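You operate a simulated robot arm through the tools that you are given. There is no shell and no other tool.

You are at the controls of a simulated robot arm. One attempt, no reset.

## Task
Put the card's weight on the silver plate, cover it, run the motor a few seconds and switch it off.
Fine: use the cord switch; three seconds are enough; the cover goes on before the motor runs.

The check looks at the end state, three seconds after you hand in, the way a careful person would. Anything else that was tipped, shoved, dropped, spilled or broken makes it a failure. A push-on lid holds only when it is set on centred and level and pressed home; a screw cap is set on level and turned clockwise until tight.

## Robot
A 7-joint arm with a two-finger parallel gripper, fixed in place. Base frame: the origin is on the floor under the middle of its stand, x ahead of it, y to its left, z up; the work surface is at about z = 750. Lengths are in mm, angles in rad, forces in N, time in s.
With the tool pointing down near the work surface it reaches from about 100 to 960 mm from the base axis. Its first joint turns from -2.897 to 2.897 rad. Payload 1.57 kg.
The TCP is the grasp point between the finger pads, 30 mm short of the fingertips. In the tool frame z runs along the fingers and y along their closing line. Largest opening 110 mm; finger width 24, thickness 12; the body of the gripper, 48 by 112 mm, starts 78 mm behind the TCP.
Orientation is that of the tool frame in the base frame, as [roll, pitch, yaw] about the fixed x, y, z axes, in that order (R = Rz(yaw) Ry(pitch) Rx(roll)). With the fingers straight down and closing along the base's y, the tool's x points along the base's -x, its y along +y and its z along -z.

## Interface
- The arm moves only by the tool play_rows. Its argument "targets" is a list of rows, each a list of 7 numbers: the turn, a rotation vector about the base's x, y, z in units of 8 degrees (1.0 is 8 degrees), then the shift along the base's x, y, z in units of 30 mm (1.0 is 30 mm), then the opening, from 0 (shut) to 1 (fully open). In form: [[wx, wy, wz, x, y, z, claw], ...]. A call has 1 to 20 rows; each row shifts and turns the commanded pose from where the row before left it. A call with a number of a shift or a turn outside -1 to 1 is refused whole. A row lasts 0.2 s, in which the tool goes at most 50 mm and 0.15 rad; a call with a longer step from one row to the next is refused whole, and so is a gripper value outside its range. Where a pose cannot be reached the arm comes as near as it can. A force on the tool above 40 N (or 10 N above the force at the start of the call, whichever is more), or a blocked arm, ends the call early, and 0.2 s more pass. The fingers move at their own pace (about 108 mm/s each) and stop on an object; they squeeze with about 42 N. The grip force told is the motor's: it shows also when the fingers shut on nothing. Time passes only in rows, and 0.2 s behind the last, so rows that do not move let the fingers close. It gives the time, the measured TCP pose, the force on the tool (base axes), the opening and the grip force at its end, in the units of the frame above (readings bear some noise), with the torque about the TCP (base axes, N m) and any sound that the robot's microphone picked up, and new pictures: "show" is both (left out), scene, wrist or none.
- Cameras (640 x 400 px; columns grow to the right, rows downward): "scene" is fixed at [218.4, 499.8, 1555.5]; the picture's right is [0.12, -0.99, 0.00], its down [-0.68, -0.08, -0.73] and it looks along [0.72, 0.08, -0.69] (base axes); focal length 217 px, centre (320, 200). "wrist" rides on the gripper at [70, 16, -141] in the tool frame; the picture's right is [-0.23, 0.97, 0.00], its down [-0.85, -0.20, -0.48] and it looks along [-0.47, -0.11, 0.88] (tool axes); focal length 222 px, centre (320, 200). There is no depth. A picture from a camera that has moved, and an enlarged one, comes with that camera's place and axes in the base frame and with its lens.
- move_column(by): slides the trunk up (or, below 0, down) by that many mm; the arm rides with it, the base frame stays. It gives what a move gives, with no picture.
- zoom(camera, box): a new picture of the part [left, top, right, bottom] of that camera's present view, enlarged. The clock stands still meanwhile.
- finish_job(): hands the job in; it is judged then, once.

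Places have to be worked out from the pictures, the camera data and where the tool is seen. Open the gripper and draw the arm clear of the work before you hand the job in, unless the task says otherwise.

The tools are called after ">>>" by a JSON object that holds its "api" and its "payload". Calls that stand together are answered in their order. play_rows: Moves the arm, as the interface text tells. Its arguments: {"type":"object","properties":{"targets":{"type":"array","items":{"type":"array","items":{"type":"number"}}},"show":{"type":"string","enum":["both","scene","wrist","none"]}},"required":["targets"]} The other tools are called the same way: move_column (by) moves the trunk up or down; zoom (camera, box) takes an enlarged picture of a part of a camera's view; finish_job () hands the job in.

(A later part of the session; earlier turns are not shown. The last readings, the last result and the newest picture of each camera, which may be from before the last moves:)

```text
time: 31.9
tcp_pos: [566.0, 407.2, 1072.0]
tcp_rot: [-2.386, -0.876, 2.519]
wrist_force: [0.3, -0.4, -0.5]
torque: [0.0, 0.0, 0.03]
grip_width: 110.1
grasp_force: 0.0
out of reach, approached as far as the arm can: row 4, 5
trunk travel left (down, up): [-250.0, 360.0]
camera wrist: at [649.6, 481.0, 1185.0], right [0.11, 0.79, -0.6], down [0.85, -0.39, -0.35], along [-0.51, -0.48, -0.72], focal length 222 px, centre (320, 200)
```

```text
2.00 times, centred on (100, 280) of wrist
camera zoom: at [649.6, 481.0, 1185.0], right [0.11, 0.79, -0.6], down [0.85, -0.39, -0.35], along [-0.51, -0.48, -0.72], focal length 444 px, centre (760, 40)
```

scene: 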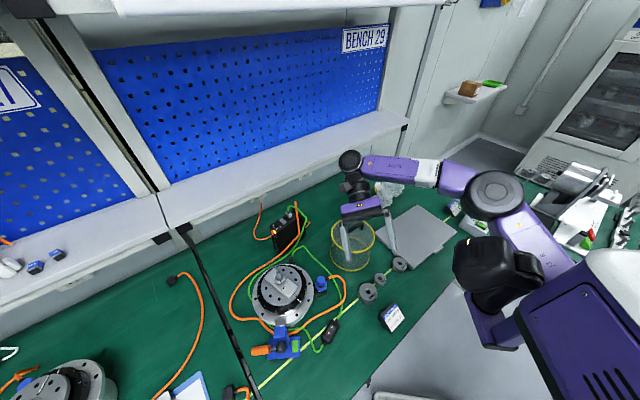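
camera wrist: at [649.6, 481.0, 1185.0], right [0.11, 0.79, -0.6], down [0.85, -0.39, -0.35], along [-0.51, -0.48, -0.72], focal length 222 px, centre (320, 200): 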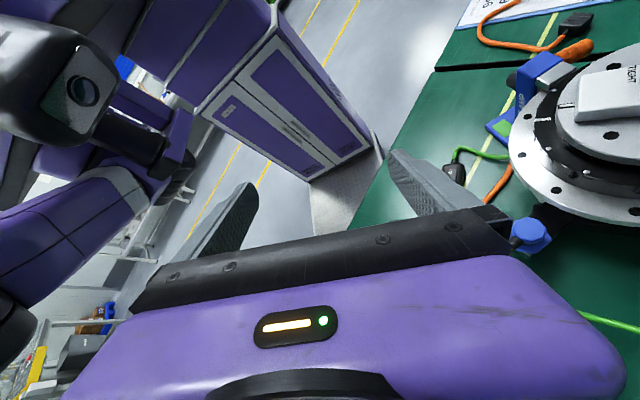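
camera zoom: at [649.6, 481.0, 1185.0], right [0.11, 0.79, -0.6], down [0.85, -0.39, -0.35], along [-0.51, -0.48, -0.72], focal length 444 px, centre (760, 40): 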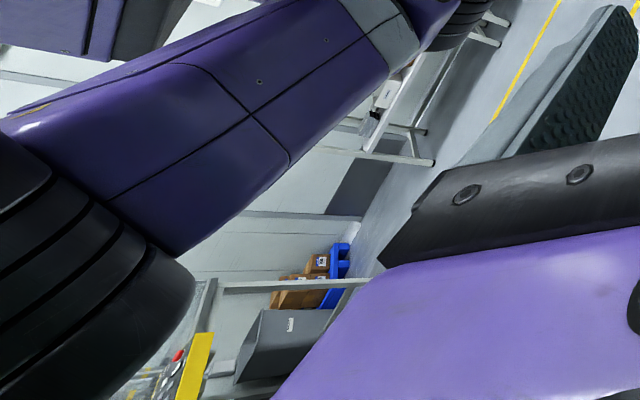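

The head with its lens on a neck sits right where the upper arm needs to pass, so with a vertical tool the arm hits the head before reaching the motor. A tool tilted with the wrist toward -y should get there; first I bring the tool back upright.

>>> {"api": "play_rows", "payload": {"targets": [[0.75, -0.55, 0, 0, 0, 0, 1], [0.75, -0.55, 0, 0, 0, 0, 1], [0.75, -0.55, 0, 0, 0, 0, 1], [0.75, -0.55, 0, 0, 0, 0, 1], [0, -0.95, 0, 0, 0, 0, 1], [0, -0.95, 0, 0, 0, 0, 1], [0, -0.95, 0, 0, 0, 0, 1], [0, -0.95, 0, 0, 0, 0, 1], [0, -0.95, 0, 0, 0, 0, 1], [0, -0.95, 0, 0, 0, 0, 1], [0, 0, 0, 0, 0, 0, 1]], "show": "none"}}

```text
time: 34.3
tcp_pos: [564.5, 407.8, 1073.1]
tcp_rot: [3.108, 0.071, 3.076]
wrist_force: [0.1, 0.7, 0.1]
torque: [-0.01, -0.01, 0.02]
grip_width: 110.1
grasp_force: 0.0
trunk travel left (down, up): [-250.0, 360.0]
```

>>> {"api": "play_rows", "payload": {"targets": [[-0.21, 0.52, 0, -0.2, 0.2, 0, 1], [0, 0, -0.9, 0, 0.2, 0, 1], [0, 0, -0.9, 0, 0.2, 0, 1], [0, 0, -0.9, 0, 0.2, 0, 1], [0, 0, -0.9, 0, 0.2, 0, 1], [0, 0, -0.9, 0, 0.2, 0, 1], [0, 0, -0.9, 0, 0.2, 0, 1], [0, 0, -0.9, 0, 0.2, 0, 1], [0, 0, -0.9, 0, 0.2, 0, 1], [0, 0, -0.9, 0, 0.2, 0, 1], [0, 0, -0.9, 0, 0.2, 0, 1], [0, 0, -0.9, 0, 0.2, 0, 1], [0, 0, -0.88, 0, 0.2, 0, 1], [0.94, 0, 0, 0, 0.3, 0, 1], [0.94, 0, 0, 0, 0.3, 0, 1], [0.94, 0, 0, 0, 0.3, 0, 1], [0.94, 0, 0, 0, 0.3, 0, 1], [0, 0, 0, 0, 0, 0, 1]]}}

```text
time: 38.1
tcp_pos: [558.8, 521.6, 1071.0]
tcp_rot: [-3.14, -0.53, 1.572]
wrist_force: [-0.8, 0.1, -0.2]
torque: [0.03, 0.02, -0.01]
grip_width: 110.2
grasp_force: 0.2
trunk travel left (down, up): [-250.0, 360.0]
camera wrist: at [575.2, 510.9, 1228.8], right [0.97, -0.2, -0.12], down [-0.2, -0.98, -0.02], along [-0.11, 0.04, -0.99], focal length 222 px, centre (320, 200)
```

scene: 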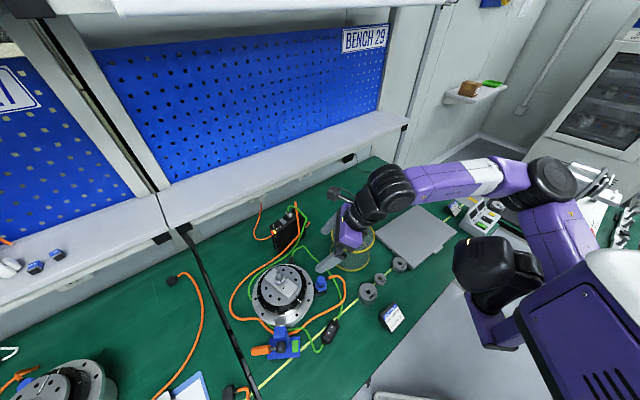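
wrist: 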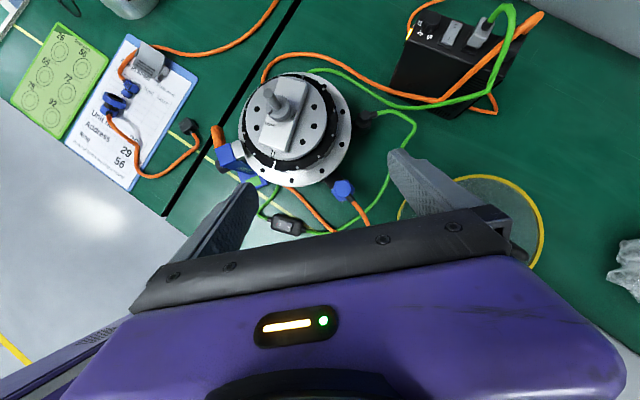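

This tilt works well: no block, and the wrist camera looks almost straight down on the motor and the drive. I zoom on them.

>>> {"api": "zoom", "payload": {"camera": "wrist", "box": [215, 60, 375, 190]}}

>>> {"api": "zoom", "payload": {"camera": "wrist", "box": [390, 0, 520, 120]}}

>>> {"api": "zoom", "payload": {"camera": "wrist", "box": [400, 5, 450, 45]}}

>>> {"api": "zoom", "payload": {"camera": "wrist", "box": [0, 0, 220, 200]}}

>>> {"api": "zoom", "payload": {"camera": "wrist", "box": [200, 110, 320, 245]}}

```text
3.08 times, centred on (295, 125) of wrist
camera zoom: at [575.2, 510.9, 1228.8], right [0.97, -0.2, -0.12], down [-0.2, -0.98, -0.02], along [-0.11, 0.04, -0.99], focal length 684 px, centre (397, 431)
```

zoom: 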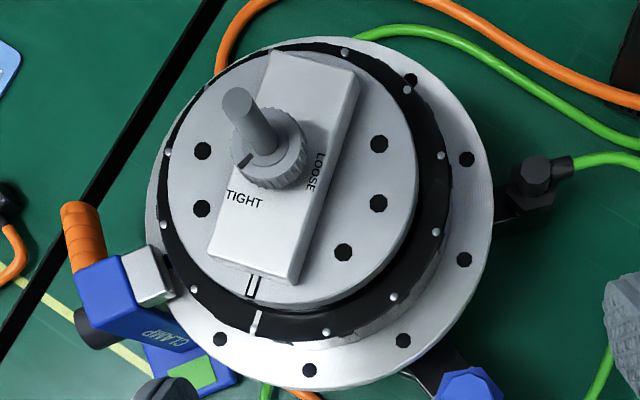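

```text
3.33 times, centred on (455, 60) of wrist
camera zoom: at [575.2, 510.9, 1228.8], right [0.97, -0.2, -0.12], down [-0.2, -0.98, -0.02], along [-0.11, 0.04, -0.99], focal length 740 px, centre (-130, 667)
```

zoom: 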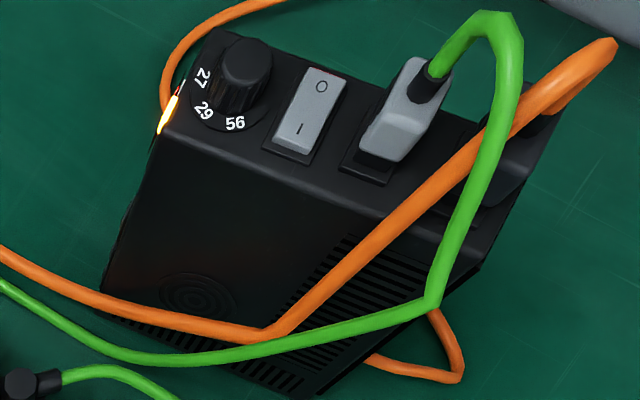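

```text
10.00 times, centred on (425, 25) of wrist
camera zoom: at [575.2, 510.9, 1228.8], right [0.97, -0.2, -0.12], down [-0.2, -0.98, -0.02], along [-0.11, 0.04, -0.99], focal length 2221 px, centre (-730, 1950)
```

zoom: 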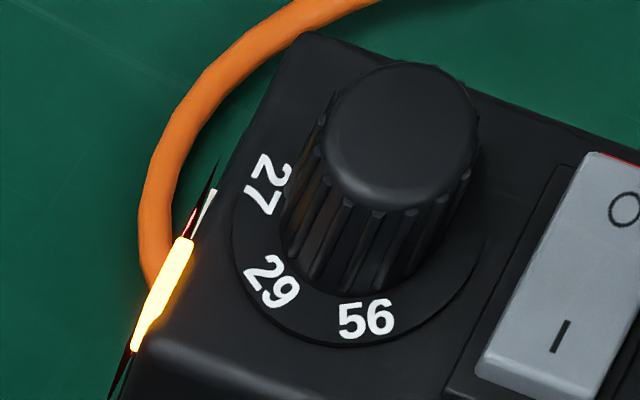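

```text
2.00 times, centred on (110, 100) of wrist
camera zoom: at [575.2, 510.9, 1228.8], right [0.97, -0.2, -0.12], down [-0.2, -0.98, -0.02], along [-0.11, 0.04, -0.99], focal length 444 px, centre (740, 400)
```

zoom: 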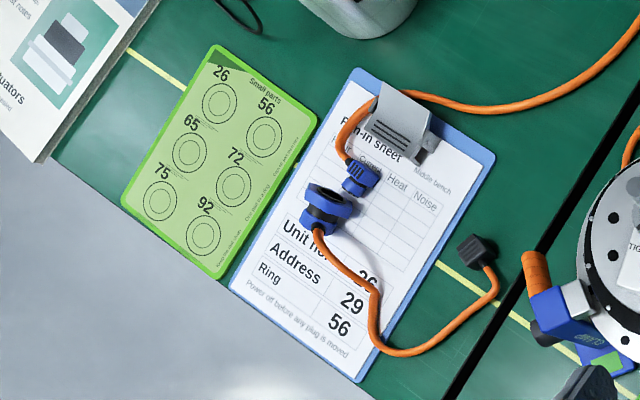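

```text
2.96 times, centred on (260, 178) of wrist
camera zoom: at [575.2, 510.9, 1228.8], right [0.97, -0.2, -0.12], down [-0.2, -0.98, -0.02], along [-0.11, 0.04, -0.99], focal length 658 px, centre (498, 267)
```

zoom: 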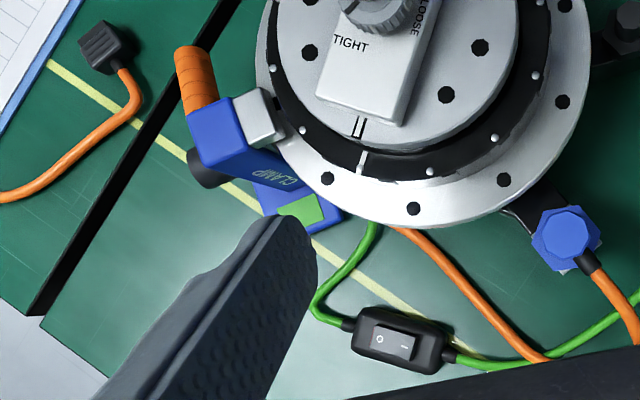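

The middle-bench sheet and the drive's address dial look like another job's items. There's a second load card by the grey slab, so I read that one too and check the dial's hidden label.

>>> {"api": "zoom", "payload": {"camera": "scene", "box": [440, 192, 470, 222]}}

>>> {"api": "zoom", "payload": {"camera": "scene", "box": [270, 224, 284, 238]}}

>>> {"api": "zoom", "payload": {"camera": "scene", "box": [455, 190, 510, 245]}}

>>> {"api": "zoom", "payload": {"camera": "scene", "box": [355, 255, 410, 305]}}

```text
13.33 times, centred on (455, 207) of scene
camera zoom: at [218.4, 499.8, 1555.5], right [0.12, -0.99, 0.0], down [-0.68, -0.08, -0.73], along [0.72, 0.08, -0.69], focal length 2894 px, centre (-1480, 107)
```

zoom: 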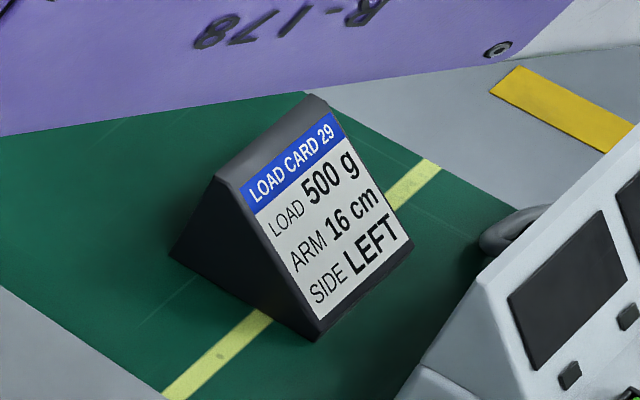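

```text
16.00 times, centred on (277, 231) of scene
camera zoom: at [218.4, 499.8, 1555.5], right [0.12, -0.99, 0.0], down [-0.68, -0.08, -0.73], along [0.72, 0.08, -0.69], focal length 3474 px, centre (1008, -296)
```

zoom: 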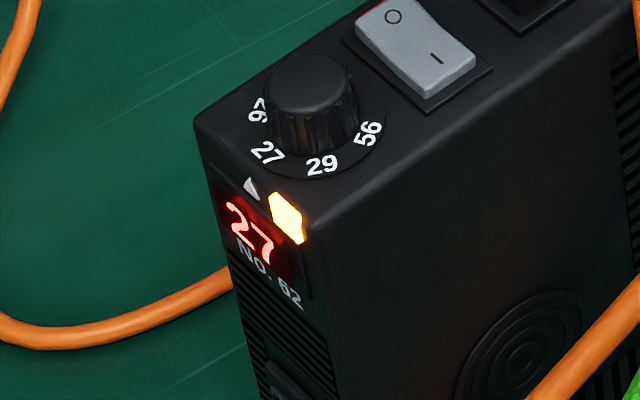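

```text
7.27 times, centred on (482, 218) of scene
camera zoom: at [218.4, 499.8, 1555.5], right [0.12, -0.99, 0.0], down [-0.68, -0.08, -0.73], along [0.72, 0.08, -0.69], focal length 1579 px, centre (-862, 73)
```

zoom: 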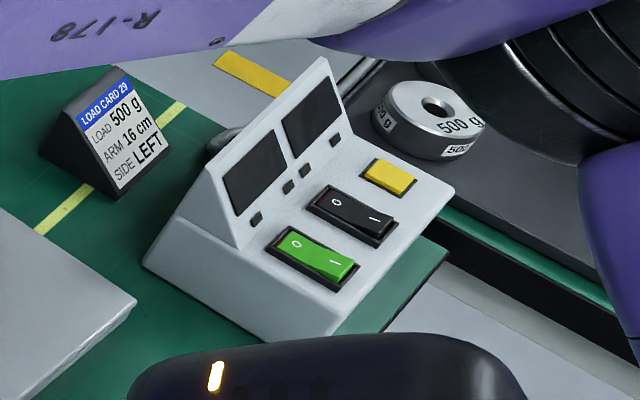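

```text
8.00 times, centred on (382, 280) of scene
camera zoom: at [218.4, 499.8, 1555.5], right [0.12, -0.99, 0.0], down [-0.68, -0.08, -0.73], along [0.72, 0.08, -0.69], focal length 1737 px, centre (-180, -440)
```

zoom: 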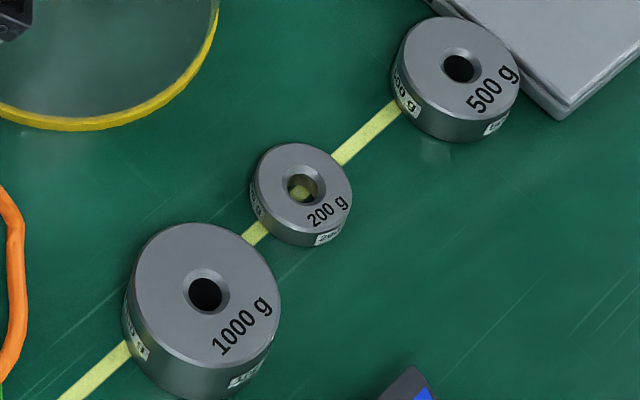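

The drive is "No. 62" showing address 27, so it belongs to other tasks; card 29 (arm, side) is for the rig on the other bench. Card 26 (1000 g, motor) is ours. I test whether this tilted tool can get over the motor's spigot at safe height.

>>> {"api": "play_rows", "payload": {"targets": [[0, 0, 0, -0.28, 0.78, 0, 1], [0, 0, 0, -0.28, 0.78, 0, 1], [0, 0, 0, -0.28, 0.78, 0, 1], [0, 0, 0, -0.28, 0.78, 0, 1], [0, 0, 0, -0.28, 0.78, 0, 1], [0, 0, 0, -0.28, 0.78, 0, 1], [0, 0, 0, 0, 0, 0, 1]]}}

```text
time: 39.7
tcp_pos: [507.8, 662.3, 1070.6]
tcp_rot: [-3.14, -0.527, 1.57]
wrist_force: [-0.6, -0.1, -0.4]
torque: [-0.01, -0.01, 0.0]
grip_width: 110.1
grasp_force: 0.0
trunk travel left (down, up): [-250.0, 360.0]
camera wrist: at [524.8, 651.3, 1228.4], right [0.97, -0.2, -0.12], down [-0.2, -0.98, -0.02], along [-0.11, 0.04, -0.99], focal length 222 px, centre (320, 200)
```

scene: 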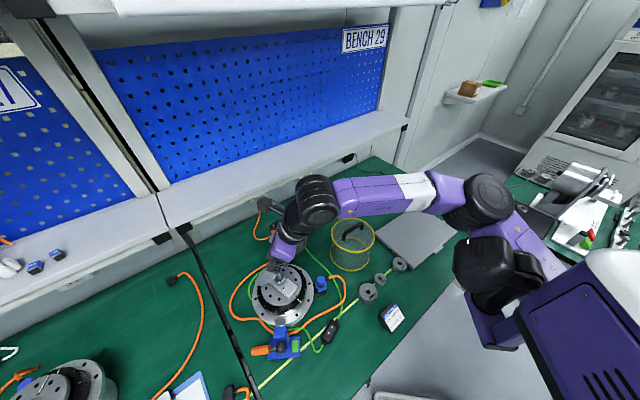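
wrist: 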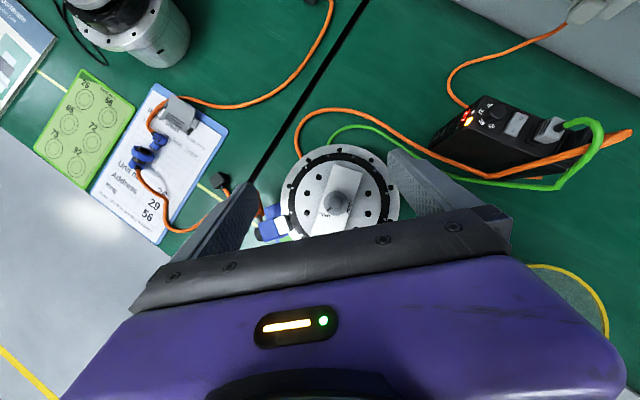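

It reaches over the spigot with margin. I test how much tilt I can take away here, two rows (about 15 degrees) toward vertical.

>>> {"api": "play_rows", "payload": {"targets": [[-0.94, 0, 0, 0, 0, 0, 1], [-0.94, 0, 0, 0, 0, 0, 1], [0, 0, 0, 0, 0, 0, 1]]}}

```text
time: 40.5
tcp_pos: [605.1, 626.1, 1070.1]
tcp_rot: [-3.135, -0.262, 1.421]
wrist_force: [-0.4, 0.6, 0.8]
torque: [-0.02, 0.01, 0.01]
grip_width: 110.2
grasp_force: 0.0
trunk travel left (down, up): [-250.0, 360.0]
stopped in row 3: the arm was blocked; the commanded pose is now the measured one
camera wrist: at [625.8, 652.9, 1225.1], right [0.93, -0.36, -0.06], down [-0.34, -0.91, 0.24], along [-0.14, -0.2, -0.97], focal length 222 px, centre (320, 200)
```

scene: 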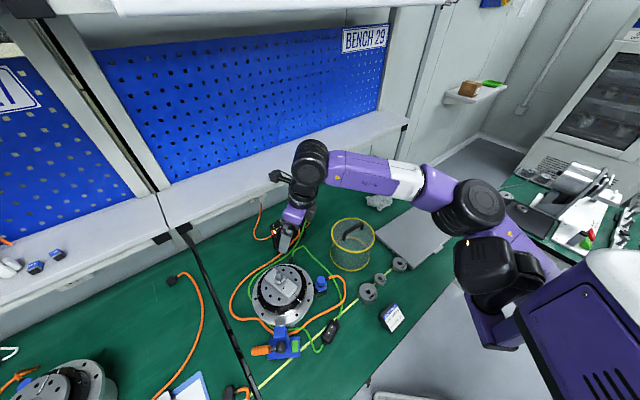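
wrist: 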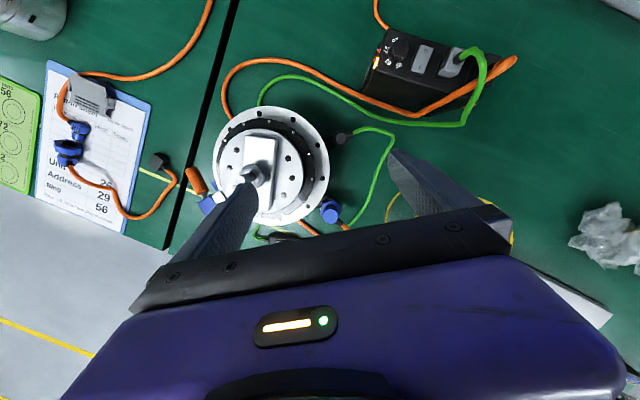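

At 15 degrees tilt the arm is blocked by the head again and gets displaced, so near the motor I will keep the tilt at 35 degrees with the closing line along x. Now I go toward the 1000 g weight at about (575, 366), staying high and setting that orientation on the way.

>>> {"api": "play_rows", "payload": {"targets": [[0, 0, 0, -0.05, -0.9, 0, 1], [0, 0, 0, -0.05, -0.9, 0, 1], [0, 0, 0.27, -0.1, -0.9, 0, 1], [0.4, 0, 0.27, -0.1, -0.9, 0, 1], [0.4, 0, 0.27, -0.1, -0.9, 0, 1], [0.4, 0, 0.27, -0.1, -0.9, -0.1, 1], [0.4, 0, 0, -0.1, -0.9, -0.2, 1], [0.4, 0, 0, -0.1, -0.9, -0.3, 1], [0.4, 0, 0, -0.1, -0.9, -0.3, 1], [0.1, 0, 0, -0.1, -0.9, -0.3, 1], [0, 0, 0, 0, -0.3, -0.3, 1], [0, 0, 0, 0, 0, 0, 1]]}}

```text
time: 43.1
tcp_pos: [571.3, 349.3, 1026.3]
tcp_rot: [-3.128, -0.61, 1.576]
wrist_force: [0.2, -0.1, 0.6]
torque: [0.05, -0.01, -0.01]
grip_width: 110.2
grasp_force: 0.0
trunk travel left (down, up): [-250.0, 360.0]
camera wrist: at [590.6, 324.6, 1180.9], right [0.97, -0.17, -0.14], down [-0.19, -0.98, -0.1], along [-0.12, 0.12, -0.99], focal length 222 px, centre (320, 200)
```

scene: 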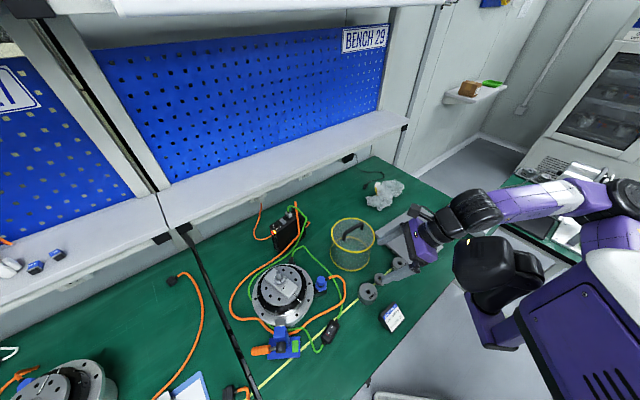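
wrist: 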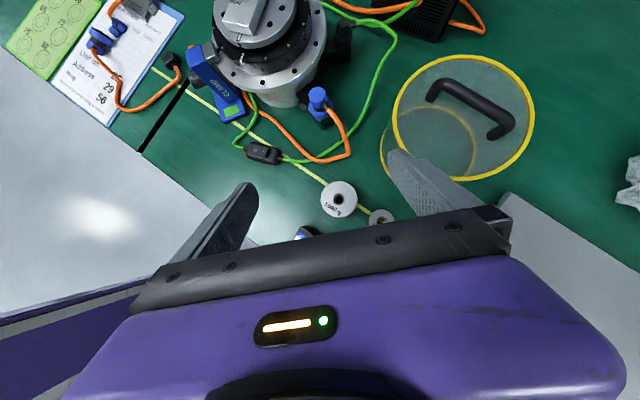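

Orientation is now as wanted (35 degrees tilt). I measure the weight accurately from this near-vertical view.

>>> {"api": "zoom", "payload": {"camera": "wrist", "box": [300, 165, 400, 230]}}

>>> {"api": "zoom", "payload": {"camera": "wrist", "box": [180, 0, 360, 170]}}

>>> {"api": "zoom", "payload": {"camera": "wrist", "box": [370, 40, 550, 190]}}

```text
6.15 times, centred on (350, 198) of wrist
camera zoom: at [590.6, 324.6, 1180.9], right [0.97, -0.17, -0.14], down [-0.19, -0.98, -0.1], along [-0.12, 0.12, -0.99], focal length 1367 px, centre (135, 215)
```

zoom: 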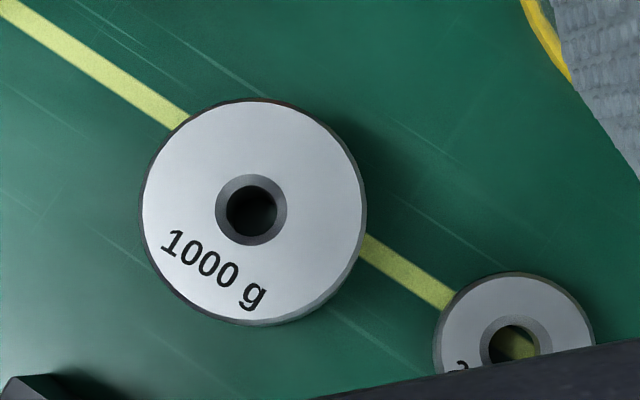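

```text
2.35 times, centred on (270, 85) of wrist
camera zoom: at [590.6, 324.6, 1180.9], right [0.97, -0.17, -0.14], down [-0.19, -0.98, -0.1], along [-0.12, 0.12, -0.99], focal length 523 px, centre (438, 471)
```

zoom: 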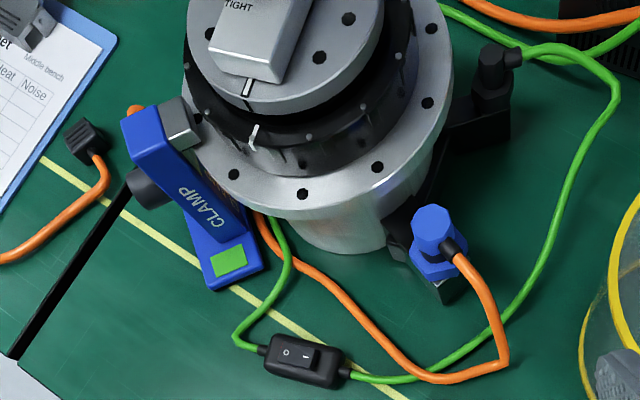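

```text
2.67 times, centred on (460, 115) of wrist
camera zoom: at [590.6, 324.6, 1180.9], right [0.97, -0.17, -0.14], down [-0.19, -0.98, -0.1], along [-0.12, 0.12, -0.99], focal length 592 px, centre (-53, 427)
```

zoom: 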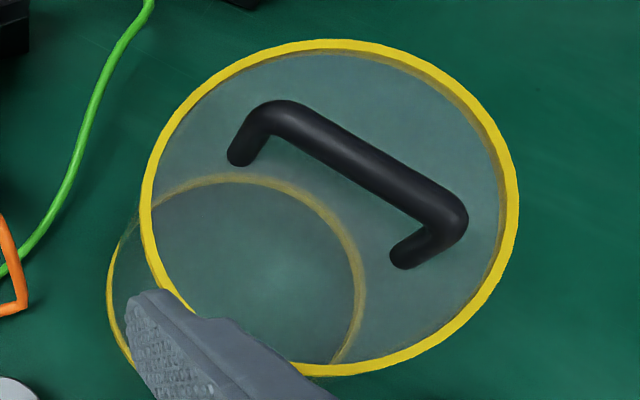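

Weight centre reads (575.3, 366.3), about 65 mm across, top near z 788. I narrow the fingers to about 88 mm and come down above it to z 802.

>>> {"api": "play_rows", "payload": {"targets": [[0, 0, 0, 0.02, 0.02, -0.9, 0.8], [0, 0, 0, 0.02, 0.02, -0.9, 0.8], [0, 0, 0, 0.02, 0.02, -0.9, 0.8], [0, 0, 0, 0.02, 0.02, -0.9, 0.8], [0, 0, 0, 0.02, 0.02, -0.9, 0.8], [0, 0, 0, 0.02, 0.02, -0.9, 0.8], [0, 0, 0, 0.01, 0.02, -0.9, 0.8], [0, 0, 0, 0, 0, -0.6, 0.8], [0, 0, 0, 0, 0, -0.6, 0.8], [0, 0, 0, 0, 0, 0, 0.8]]}}

```text
time: 45.3
tcp_pos: [576.2, 354.9, 800.4]
tcp_rot: [-3.131, -0.612, 1.579]
wrist_force: [-0.2, 0.5, 0.2]
torque: [-0.01, 0.03, -0.01]
grip_width: 87.9
grasp_force: 0.1
trunk travel left (down, up): [-250.0, 360.0]
camera wrist: at [594.6, 329.9, 956.5], right [0.97, -0.17, -0.14], down [-0.19, -0.98, -0.1], along [-0.12, 0.12, -0.99], focal length 222 px, centre (320, 200)
```

scene: 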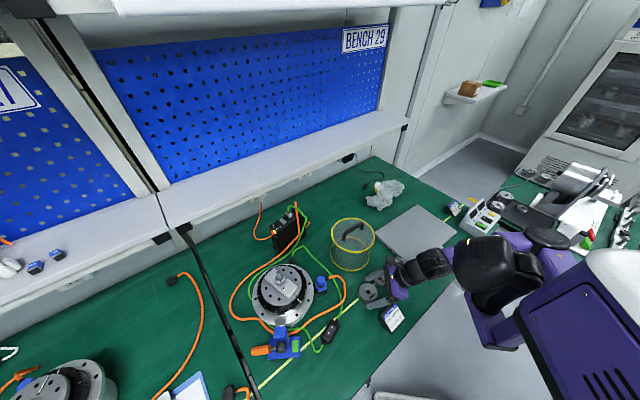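
wrist: 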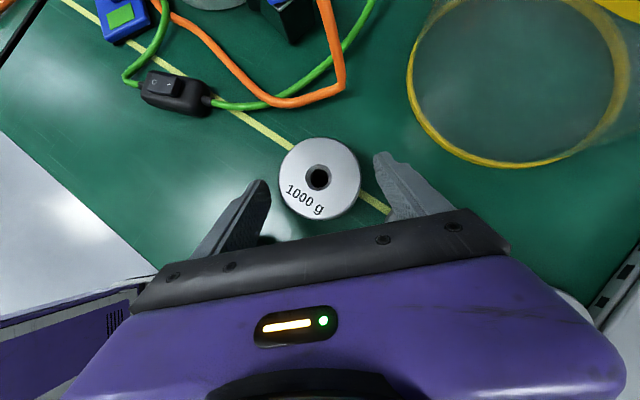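

The weight is centred between the fingertips (centre about (576, 366.6)). I lower 13 mm and close on it.

>>> {"api": "play_rows", "payload": {"targets": [[0, 0, 0, 0, 0, -0.22, 0.8], [0, 0, 0, 0, 0, -0.21, 0.8], [0, 0, 0, 0, 0, 0, 0.8], [0, 0, 0, 0, 0, 0, 0.55], [0, 0, 0, 0, 0, 0, 0.4], [0, 0, 0, 0, 0, 0, 0.4], [0, 0, 0, 0, 0, 0, 0.4]]}}

```text
time: 46.9
tcp_pos: [576.4, 353.8, 788.0]
tcp_rot: [-3.129, -0.61, 1.575]
wrist_force: [0.0, 0.0, 0.4]
torque: [0.0, -0.26, 0.01]
grip_width: 65.7
grasp_force: 42.1
trunk travel left (down, up): [-250.0, 360.0]
camera wrist: at [594.6, 329.7, 943.9], right [0.97, -0.17, -0.14], down [-0.19, -0.98, -0.1], along [-0.12, 0.12, -0.99], focal length 222 px, centre (320, 200)
```

scene: 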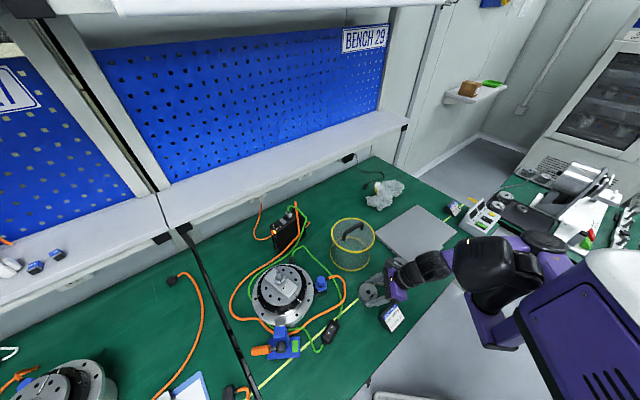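
wrist: 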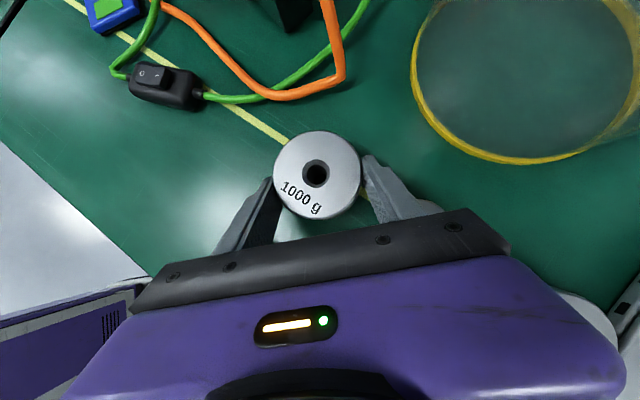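

Gripped at 65.7 mm with 42 N. I measure the hole's place relative to the tool before lifting.

>>> {"api": "zoom", "payload": {"camera": "wrist", "box": [260, 120, 380, 240]}}

```text
3.33 times, centred on (320, 180) of wrist
camera zoom: at [594.6, 329.7, 943.9], right [0.97, -0.17, -0.14], down [-0.19, -0.98, -0.1], along [-0.12, 0.12, -0.99], focal length 740 px, centre (320, 267)
```

zoom: 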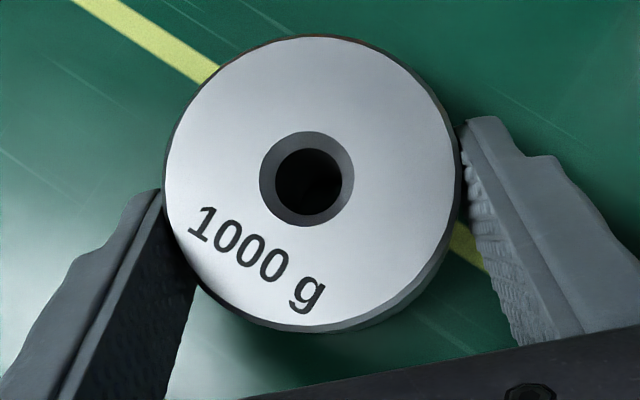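

Weight centre is about 13.8 mm in +y of the TCP and 0.6 mm in -x, top face near z 783. I lift it gently and check that it hangs level.

>>> {"api": "play_rows", "payload": {"targets": [[0, 0, 0, 0, 0, 0.15, 0.4], [0, 0, 0, 0, 0, 0.3, 0.4], [0, 0, 0, 0, 0, 0.6, 0.4], [0, 0, 0, 0, 0, 0.9, 0.4], [0, 0, 0, 0, 0, 0.9, 0.4], [0, 0, 0, 0, 0, 0.5, 0.4], [0, 0, 0, 0, 0, 0, 0.4]]}}

>>> {"api": "zoom", "payload": {"camera": "wrist", "box": [260, 120, 380, 240]}}

>>> {"api": "zoom", "payload": {"camera": "scene", "box": [330, 220, 430, 320]}}

```text
time: 48.5
tcp_pos: [575.7, 353.6, 889.7]
tcp_rot: [-3.13, -0.608, 1.577]
wrist_force: [-0.2, 0.0, -10.1]
torque: [-0.13, -0.01, -0.02]
grip_width: 65.3
grasp_force: 42.0
trunk travel left (down, up): [-250.0, 360.0]
camera wrist: at [594.4, 329.2, 1045.1], right [0.97, -0.17, -0.14], down [-0.19, -0.98, -0.1], along [-0.12, 0.12, -0.99], focal length 222 px, centre (320, 200)
```

scene: 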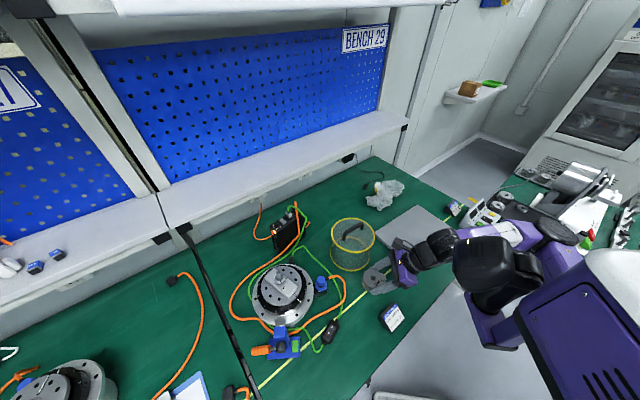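
wrist: 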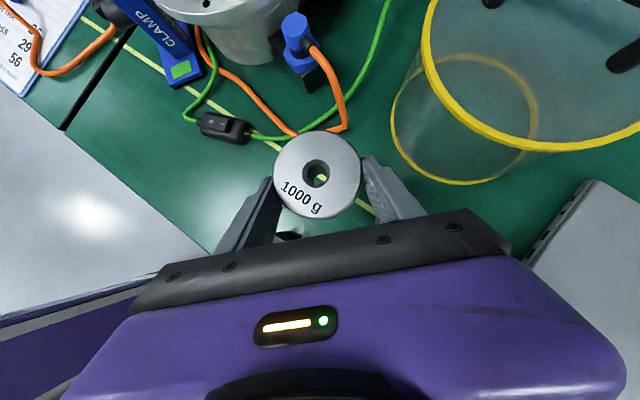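

```text
3.33 times, centred on (320, 180) of wrist
camera zoom: at [594.4, 329.2, 1045.1], right [0.97, -0.17, -0.14], down [-0.19, -0.98, -0.1], along [-0.12, 0.12, -0.99], focal length 740 px, centre (320, 267)
```

zoom: 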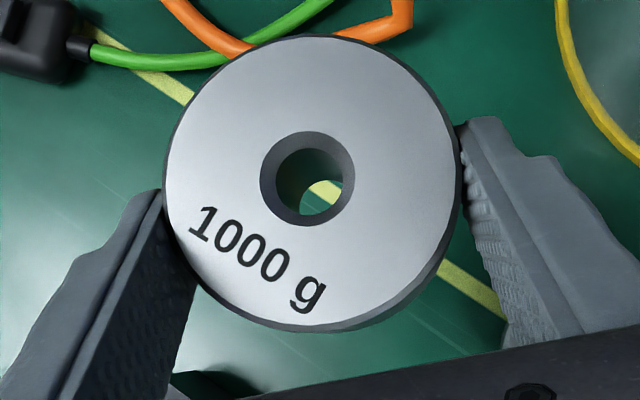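

```text
4.00 times, centred on (380, 270) of scene
camera zoom: at [218.4, 499.8, 1555.5], right [0.12, -0.99, 0.0], down [-0.68, -0.08, -0.73], along [0.72, 0.08, -0.69], focal length 868 px, centre (80, -80)
```

zoom: 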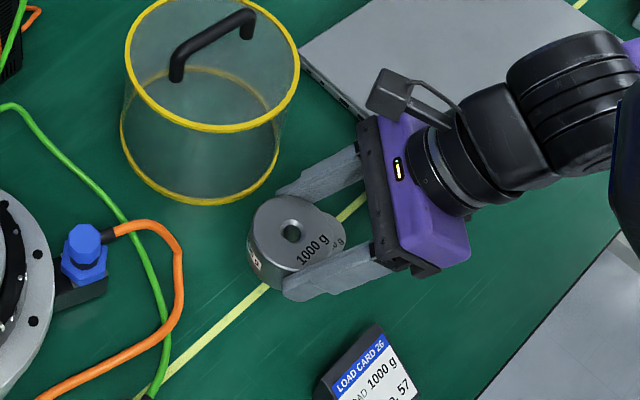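

The weight hangs level with no slip. Triangulating, the spigot axis is at about (511, 655), its foot (collar top) z≈942 and its tip z≈979. I rise to z≈1080 and stop short of the motor to measure the spigot again from nearer.

>>> {"api": "play_rows", "payload": {"targets": [[0, 0, 0, 0, 0, 0.9, 0.4], [0, 0, 0, 0, 0, 0.9, 0.4], [0, 0, 0, 0, 0, 0.9, 0.4], [0, 0, 0, 0, 0, 0.9, 0.4], [0, 0, 0, 0, 0, 0.9, 0.4], [0, 0, 0, 0, 0, 0.9, 0.4], [0, 0, 0, 0, 0, 0.9, 0.4], [0, 0, 0, -0.27, 0.8, 0, 0.4], [0, 0, 0, -0.27, 0.8, 0, 0.4], [0, 0, 0, -0.27, 0.8, 0, 0.4], [0, 0, 0, -0.27, 0.8, 0, 0.4], [0, 0, 0, -0.27, 0.8, 0, 0.4], [0, 0, 0, -0.27, 0.8, 0, 0.4], [0, 0, 0, -0.27, 0.8, 0, 0.4], [0, 0, 0, -0.24, 0.8, 0, 0.4], [0, 0, 0, 0, 0, 0, 0.4]]}}

>>> {"api": "zoom", "payload": {"camera": "wrist", "box": [240, 40, 400, 200]}}

```text
time: 51.9
tcp_pos: [512.9, 545.1, 1076.5]
tcp_rot: [-3.131, -0.611, 1.577]
wrist_force: [0.0, -0.4, -11.3]
torque: [-0.12, 0.0, 0.0]
grip_width: 65.5
grasp_force: 41.7
trunk travel left (down, up): [-250.0, 360.0]
camera wrist: at [532.1, 521.6, 1232.2], right [0.97, -0.17, -0.14], down [-0.19, -0.98, -0.1], along [-0.12, 0.12, -0.99], focal length 222 px, centre (320, 200)
```

scene: 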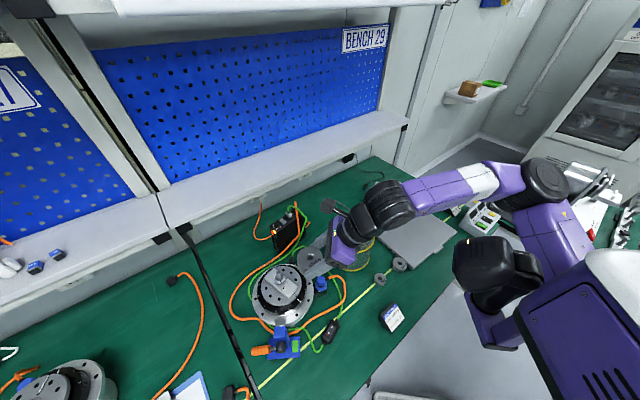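
wrist: 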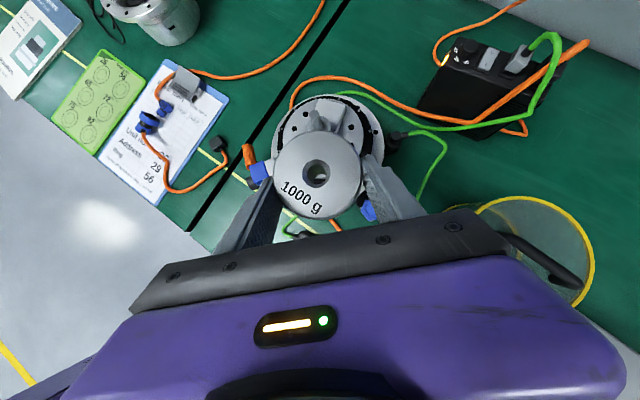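

```text
2.50 times, centred on (320, 120) of wrist
camera zoom: at [532.1, 521.6, 1232.2], right [0.97, -0.17, -0.14], down [-0.19, -0.98, -0.1], along [-0.12, 0.12, -0.99], focal length 555 px, centre (320, 400)
```

zoom: 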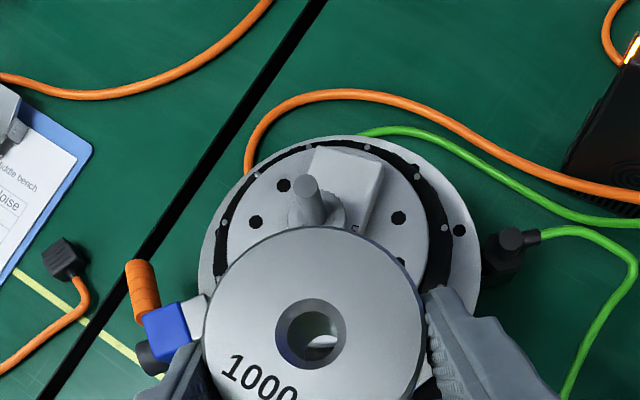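

The spigot tip reads about (513.3, 654.6, 979) from here, and the held weight's hole is at about (513.5, 561.2). I move +y by 93 mm at this height, then check the sideways alignment with the scene camera.

>>> {"api": "play_rows", "payload": {"targets": [[0, 0, 0, 0, 0.62, 0, 0.4], [0, 0, 0, 0, 0.62, 0, 0.4], [0, 0, 0, 0, 0.62, 0, 0.4], [0, 0, 0, 0, 0.62, 0, 0.4], [0, 0, 0, 0, 0.62, 0, 0.4], [0, 0, 0, 0, 0, 0, 0.4], [0, 0, 0, 0, 0, 0, 0.4]]}}

>>> {"api": "zoom", "payload": {"camera": "scene", "box": [250, 225, 330, 305]}}

>>> {"api": "zoom", "payload": {"camera": "wrist", "box": [250, 110, 390, 230]}}

```text
time: 53.5
tcp_pos: [511.1, 639.7, 1076.7]
tcp_rot: [-3.128, -0.612, 1.578]
wrist_force: [-0.5, -0.4, -9.2]
torque: [-0.16, -0.02, 0.03]
grip_width: 65.6
grasp_force: 41.7
trunk travel left (down, up): [-250.0, 360.0]
camera wrist: at [530.1, 615.2, 1233.2], right [0.97, -0.17, -0.14], down [-0.19, -0.98, -0.1], along [-0.12, 0.12, -0.99], focal length 222 px, centre (320, 200)
```

scene: 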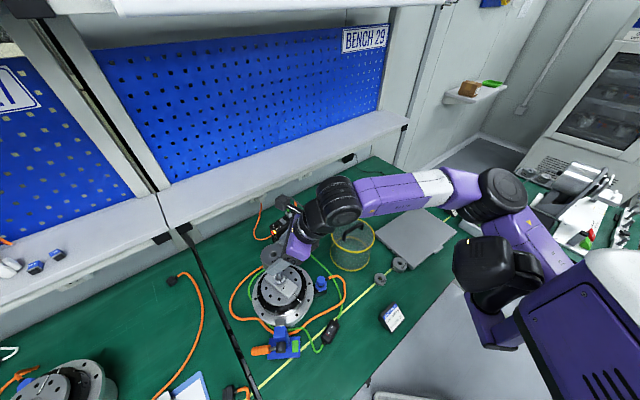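
wrist: 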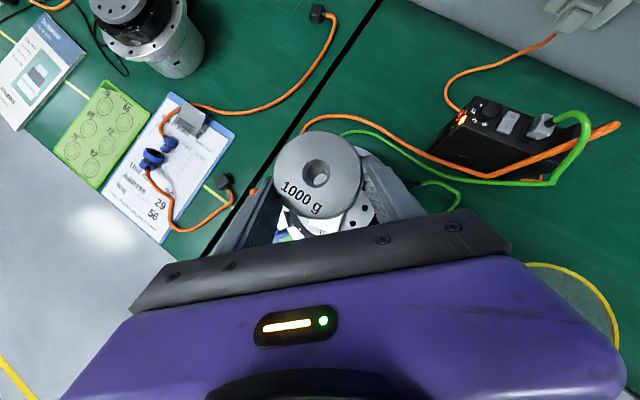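

```text
5.00 times, centred on (290, 265) of scene
camera zoom: at [218.4, 499.8, 1555.5], right [0.12, -0.99, 0.0], down [-0.68, -0.08, -0.73], along [0.72, 0.08, -0.69], focal length 1086 px, centre (470, -125)
```

zoom: 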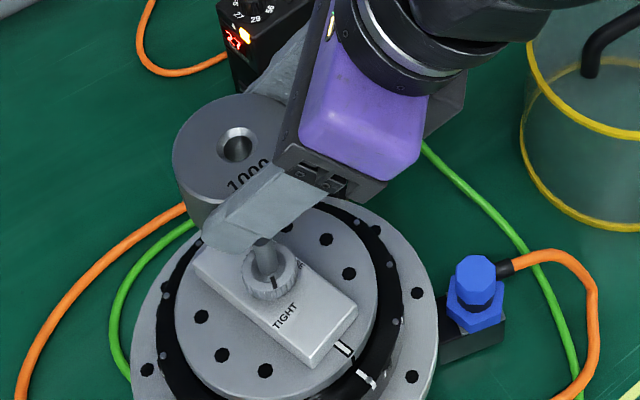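

```text
3.33 times, centred on (320, 170) of wrist
camera zoom: at [530.1, 615.2, 1233.2], right [0.97, -0.17, -0.14], down [-0.19, -0.98, -0.1], along [-0.12, 0.12, -0.99], focal length 740 px, centre (320, 300)
```

zoom: 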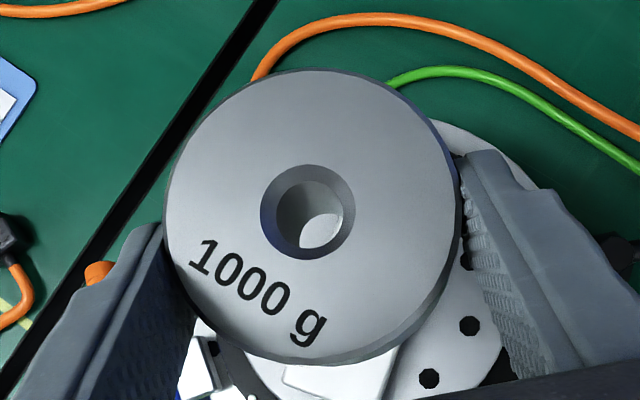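

By both cameras the hole is within about 1-2 mm of the spigot axis. I descend 27 mm and compare more closely.

>>> {"api": "play_rows", "payload": {"targets": [[0, 0, 0, 0, 0, -0.45, 0.4], [0, 0, 0, 0, 0, -0.45, 0.4], [0, 0, 0, 0, 0, 0, 0.4]], "show": "none"}}

>>> {"api": "zoom", "payload": {"camera": "scene", "box": [255, 235, 315, 295]}}

>>> {"api": "zoom", "payload": {"camera": "wrist", "box": [250, 110, 390, 230]}}

```text
time: 54.3
tcp_pos: [512.0, 637.6, 1049.5]
tcp_rot: [-3.129, -0.612, 1.58]
wrist_force: [0.3, 0.0, -10.7]
torque: [-0.12, -0.03, 0.03]
grip_width: 65.7
grasp_force: 41.7
trunk travel left (down, up): [-250.0, 360.0]
```

```text
6.67 times, centred on (285, 265) of scene
camera zoom: at [218.4, 499.8, 1555.5], right [0.12, -0.99, 0.0], down [-0.68, -0.08, -0.73], along [0.72, 0.08, -0.69], focal length 1447 px, centre (553, -233)
```

zoom: 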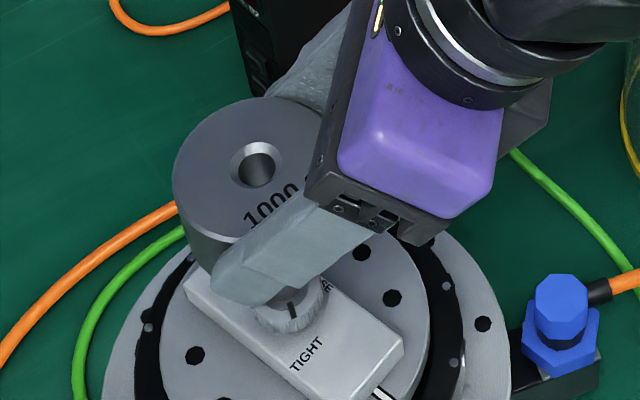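

```text
3.33 times, centred on (320, 170) of wrist
camera zoom: at [530.3, 614.1, 1205.7], right [0.97, -0.17, -0.14], down [-0.19, -0.98, -0.1], along [-0.12, 0.12, -0.99], focal length 740 px, centre (320, 300)
```

zoom: 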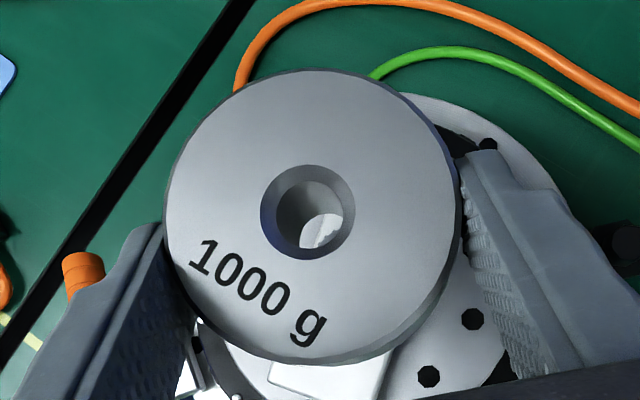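

The left finger hides the spigot from the scene camera here, but I can look through the hole from the wrist camera. I shift by about (+1.5, +0.8) mm, come down to z≈1032 (weight bottom still roughly 10 mm above the tip), and look through the hole.

>>> {"api": "play_rows", "payload": {"targets": [[0, 0, 0, 0.05, 0.03, -0.2, 0.4], [0, 0, 0, 0, 0, -0.2, 0.4], [0, 0, 0, 0, 0, -0.18, 0.4], [0, 0, 0, 0, 0, 0, 0.4]], "show": "none"}}

>>> {"api": "zoom", "payload": {"camera": "wrist", "box": [290, 145, 345, 200]}}

>>> {"api": "zoom", "payload": {"camera": "scene", "box": [255, 235, 315, 295]}}

```text
time: 55.3
tcp_pos: [514.7, 638.0, 1032.4]
tcp_rot: [-3.13, -0.613, 1.576]
wrist_force: [0.5, 0.7, -9.6]
torque: [-0.16, 0.0, -0.01]
grip_width: 65.8
grasp_force: 42.1
trunk travel left (down, up): [-250.0, 360.0]
```

```text
7.27 times, centred on (318, 172) of wrist
camera zoom: at [532.7, 614.7, 1188.1], right [0.97, -0.17, -0.14], down [-0.19, -0.98, -0.1], along [-0.12, 0.12, -0.99], focal length 1615 px, centre (338, 400)
```

zoom: 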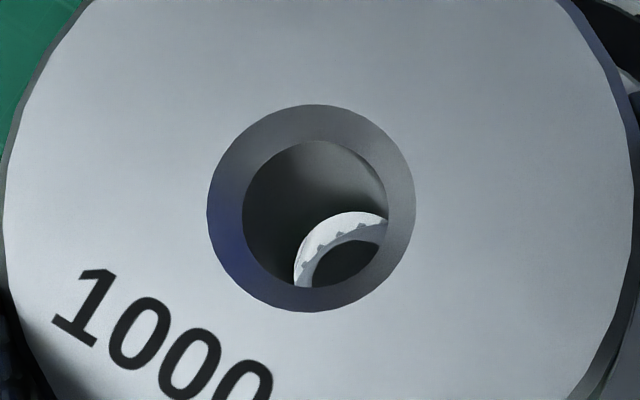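

```text
6.67 times, centred on (285, 265) of scene
camera zoom: at [218.4, 499.8, 1555.5], right [0.12, -0.99, 0.0], down [-0.68, -0.08, -0.73], along [0.72, 0.08, -0.69], focal length 1447 px, centre (553, -233)
```

zoom: 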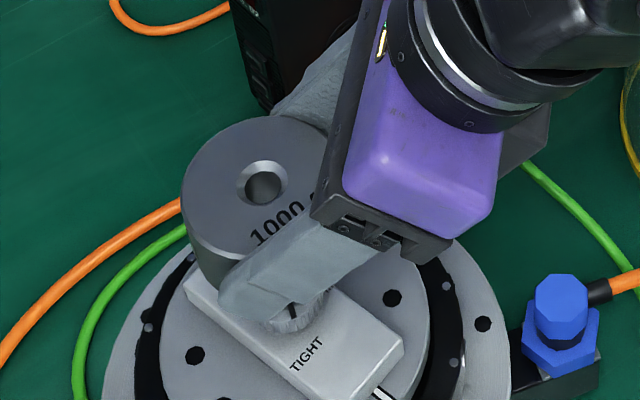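

Through the hole I see the spigot's rim well placed; the remaining error is about (-0.6, -0.2) mm. I correct that and descend slowly, watching the force.

>>> {"api": "play_rows", "payload": {"targets": [[0, 0, 0, -0.02, -0.007, -0.15, 0.4], [0, 0, 0, 0, 0, -0.15, 0.4], [0, 0, 0, 0, 0, -0.15, 0.4], [0, 0, 0, 0, 0, -0.15, 0.4], [0, 0, 0, 0, 0, 0, 0.4]], "show": "none"}}

>>> {"api": "zoom", "payload": {"camera": "wrist", "box": [290, 145, 345, 200]}}

>>> {"api": "zoom", "payload": {"camera": "scene", "box": [255, 235, 315, 295]}}

```text
time: 56.5
tcp_pos: [511.8, 638.5, 1013.8]
tcp_rot: [-3.129, -0.61, 1.576]
wrist_force: [0.0, 1.6, -8.0]
torque: [-0.08, 0.0, 0.02]
grip_width: 65.6
grasp_force: 41.9
trunk travel left (down, up): [-250.0, 360.0]
```

```text
7.27 times, centred on (318, 172) of wrist
camera zoom: at [531.4, 614.1, 1169.8], right [0.97, -0.17, -0.14], down [-0.19, -0.98, -0.1], along [-0.12, 0.12, -0.99], focal length 1615 px, centre (338, 400)
```

zoom: 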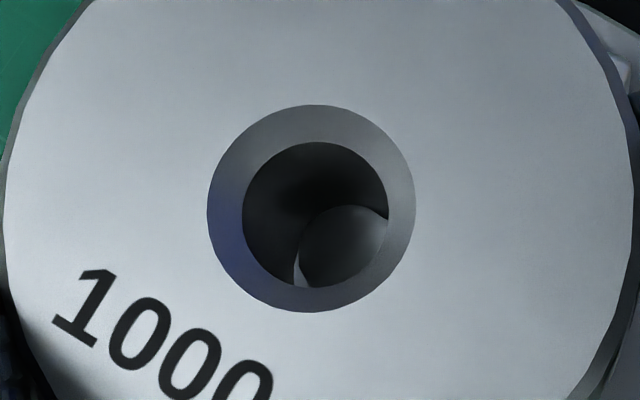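

```text
6.67 times, centred on (285, 265) of scene
camera zoom: at [218.4, 499.8, 1555.5], right [0.12, -0.99, 0.0], down [-0.68, -0.08, -0.73], along [0.72, 0.08, -0.69], focal length 1447 px, centre (553, -233)
```

zoom: 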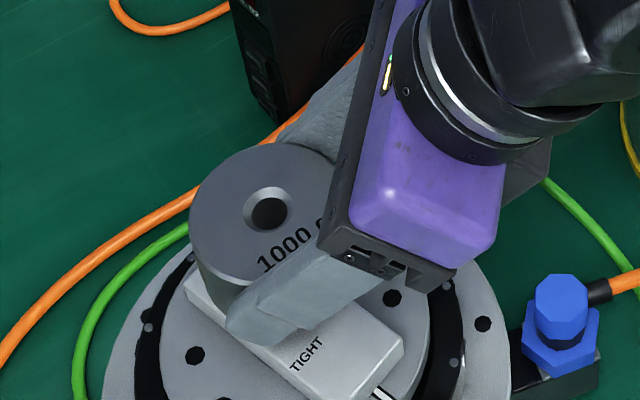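

The spigot tip is now entering the hole, about 0.5 mm toward +y of the hole's centre. I nudge +0.5 mm in y and continue down.

>>> {"api": "play_rows", "payload": {"targets": [[0, 0, 0, 0, 0.016, 0, 0.4], [0, 0, 0, 0, 0, -0.13, 0.4], [0, 0, 0, 0, 0, -0.13, 0.4], [0, 0, 0, 0, 0, -0.13, 0.4], [0, 0, 0, 0, 0, 0, 0.4]], "show": "none"}}

>>> {"api": "zoom", "payload": {"camera": "wrist", "box": [290, 145, 345, 200]}}

>>> {"api": "zoom", "payload": {"camera": "scene", "box": [255, 235, 315, 295]}}

```text
time: 57.7
tcp_pos: [513.8, 638.3, 1002.4]
tcp_rot: [-3.13, -0.612, 1.577]
wrist_force: [0.1, -0.8, -10.1]
torque: [-0.15, -0.02, 0.0]
grip_width: 65.3
grasp_force: 42.3
trunk travel left (down, up): [-250.0, 360.0]
```

```text
7.27 times, centred on (318, 172) of wrist
camera zoom: at [531.6, 615.2, 1158.3], right [0.97, -0.17, -0.14], down [-0.19, -0.98, -0.1], along [-0.12, 0.12, -0.99], focal length 1615 px, centre (338, 400)
```

zoom: 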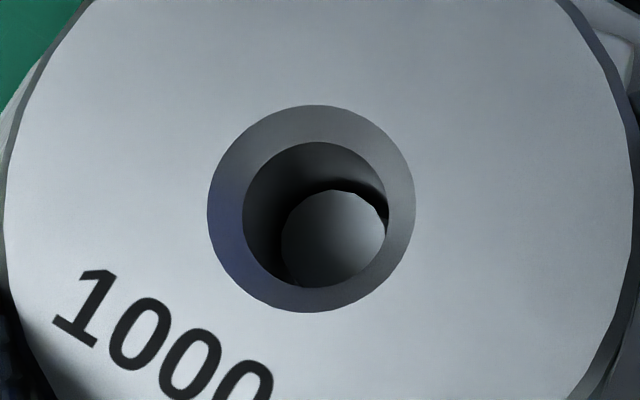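

```text
6.67 times, centred on (285, 265) of scene
camera zoom: at [218.4, 499.8, 1555.5], right [0.12, -0.99, 0.0], down [-0.68, -0.08, -0.73], along [0.72, 0.08, -0.69], focal length 1447 px, centre (553, -233)
```

zoom: 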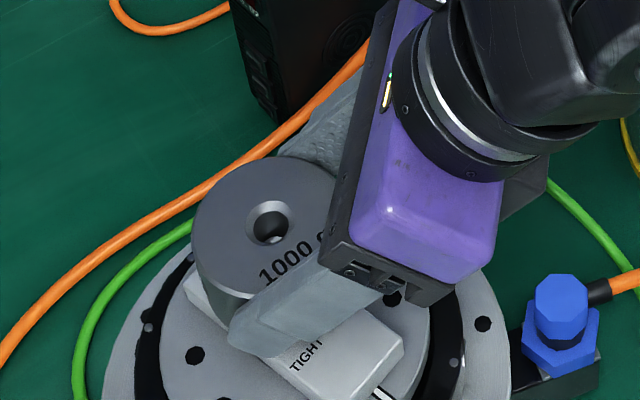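

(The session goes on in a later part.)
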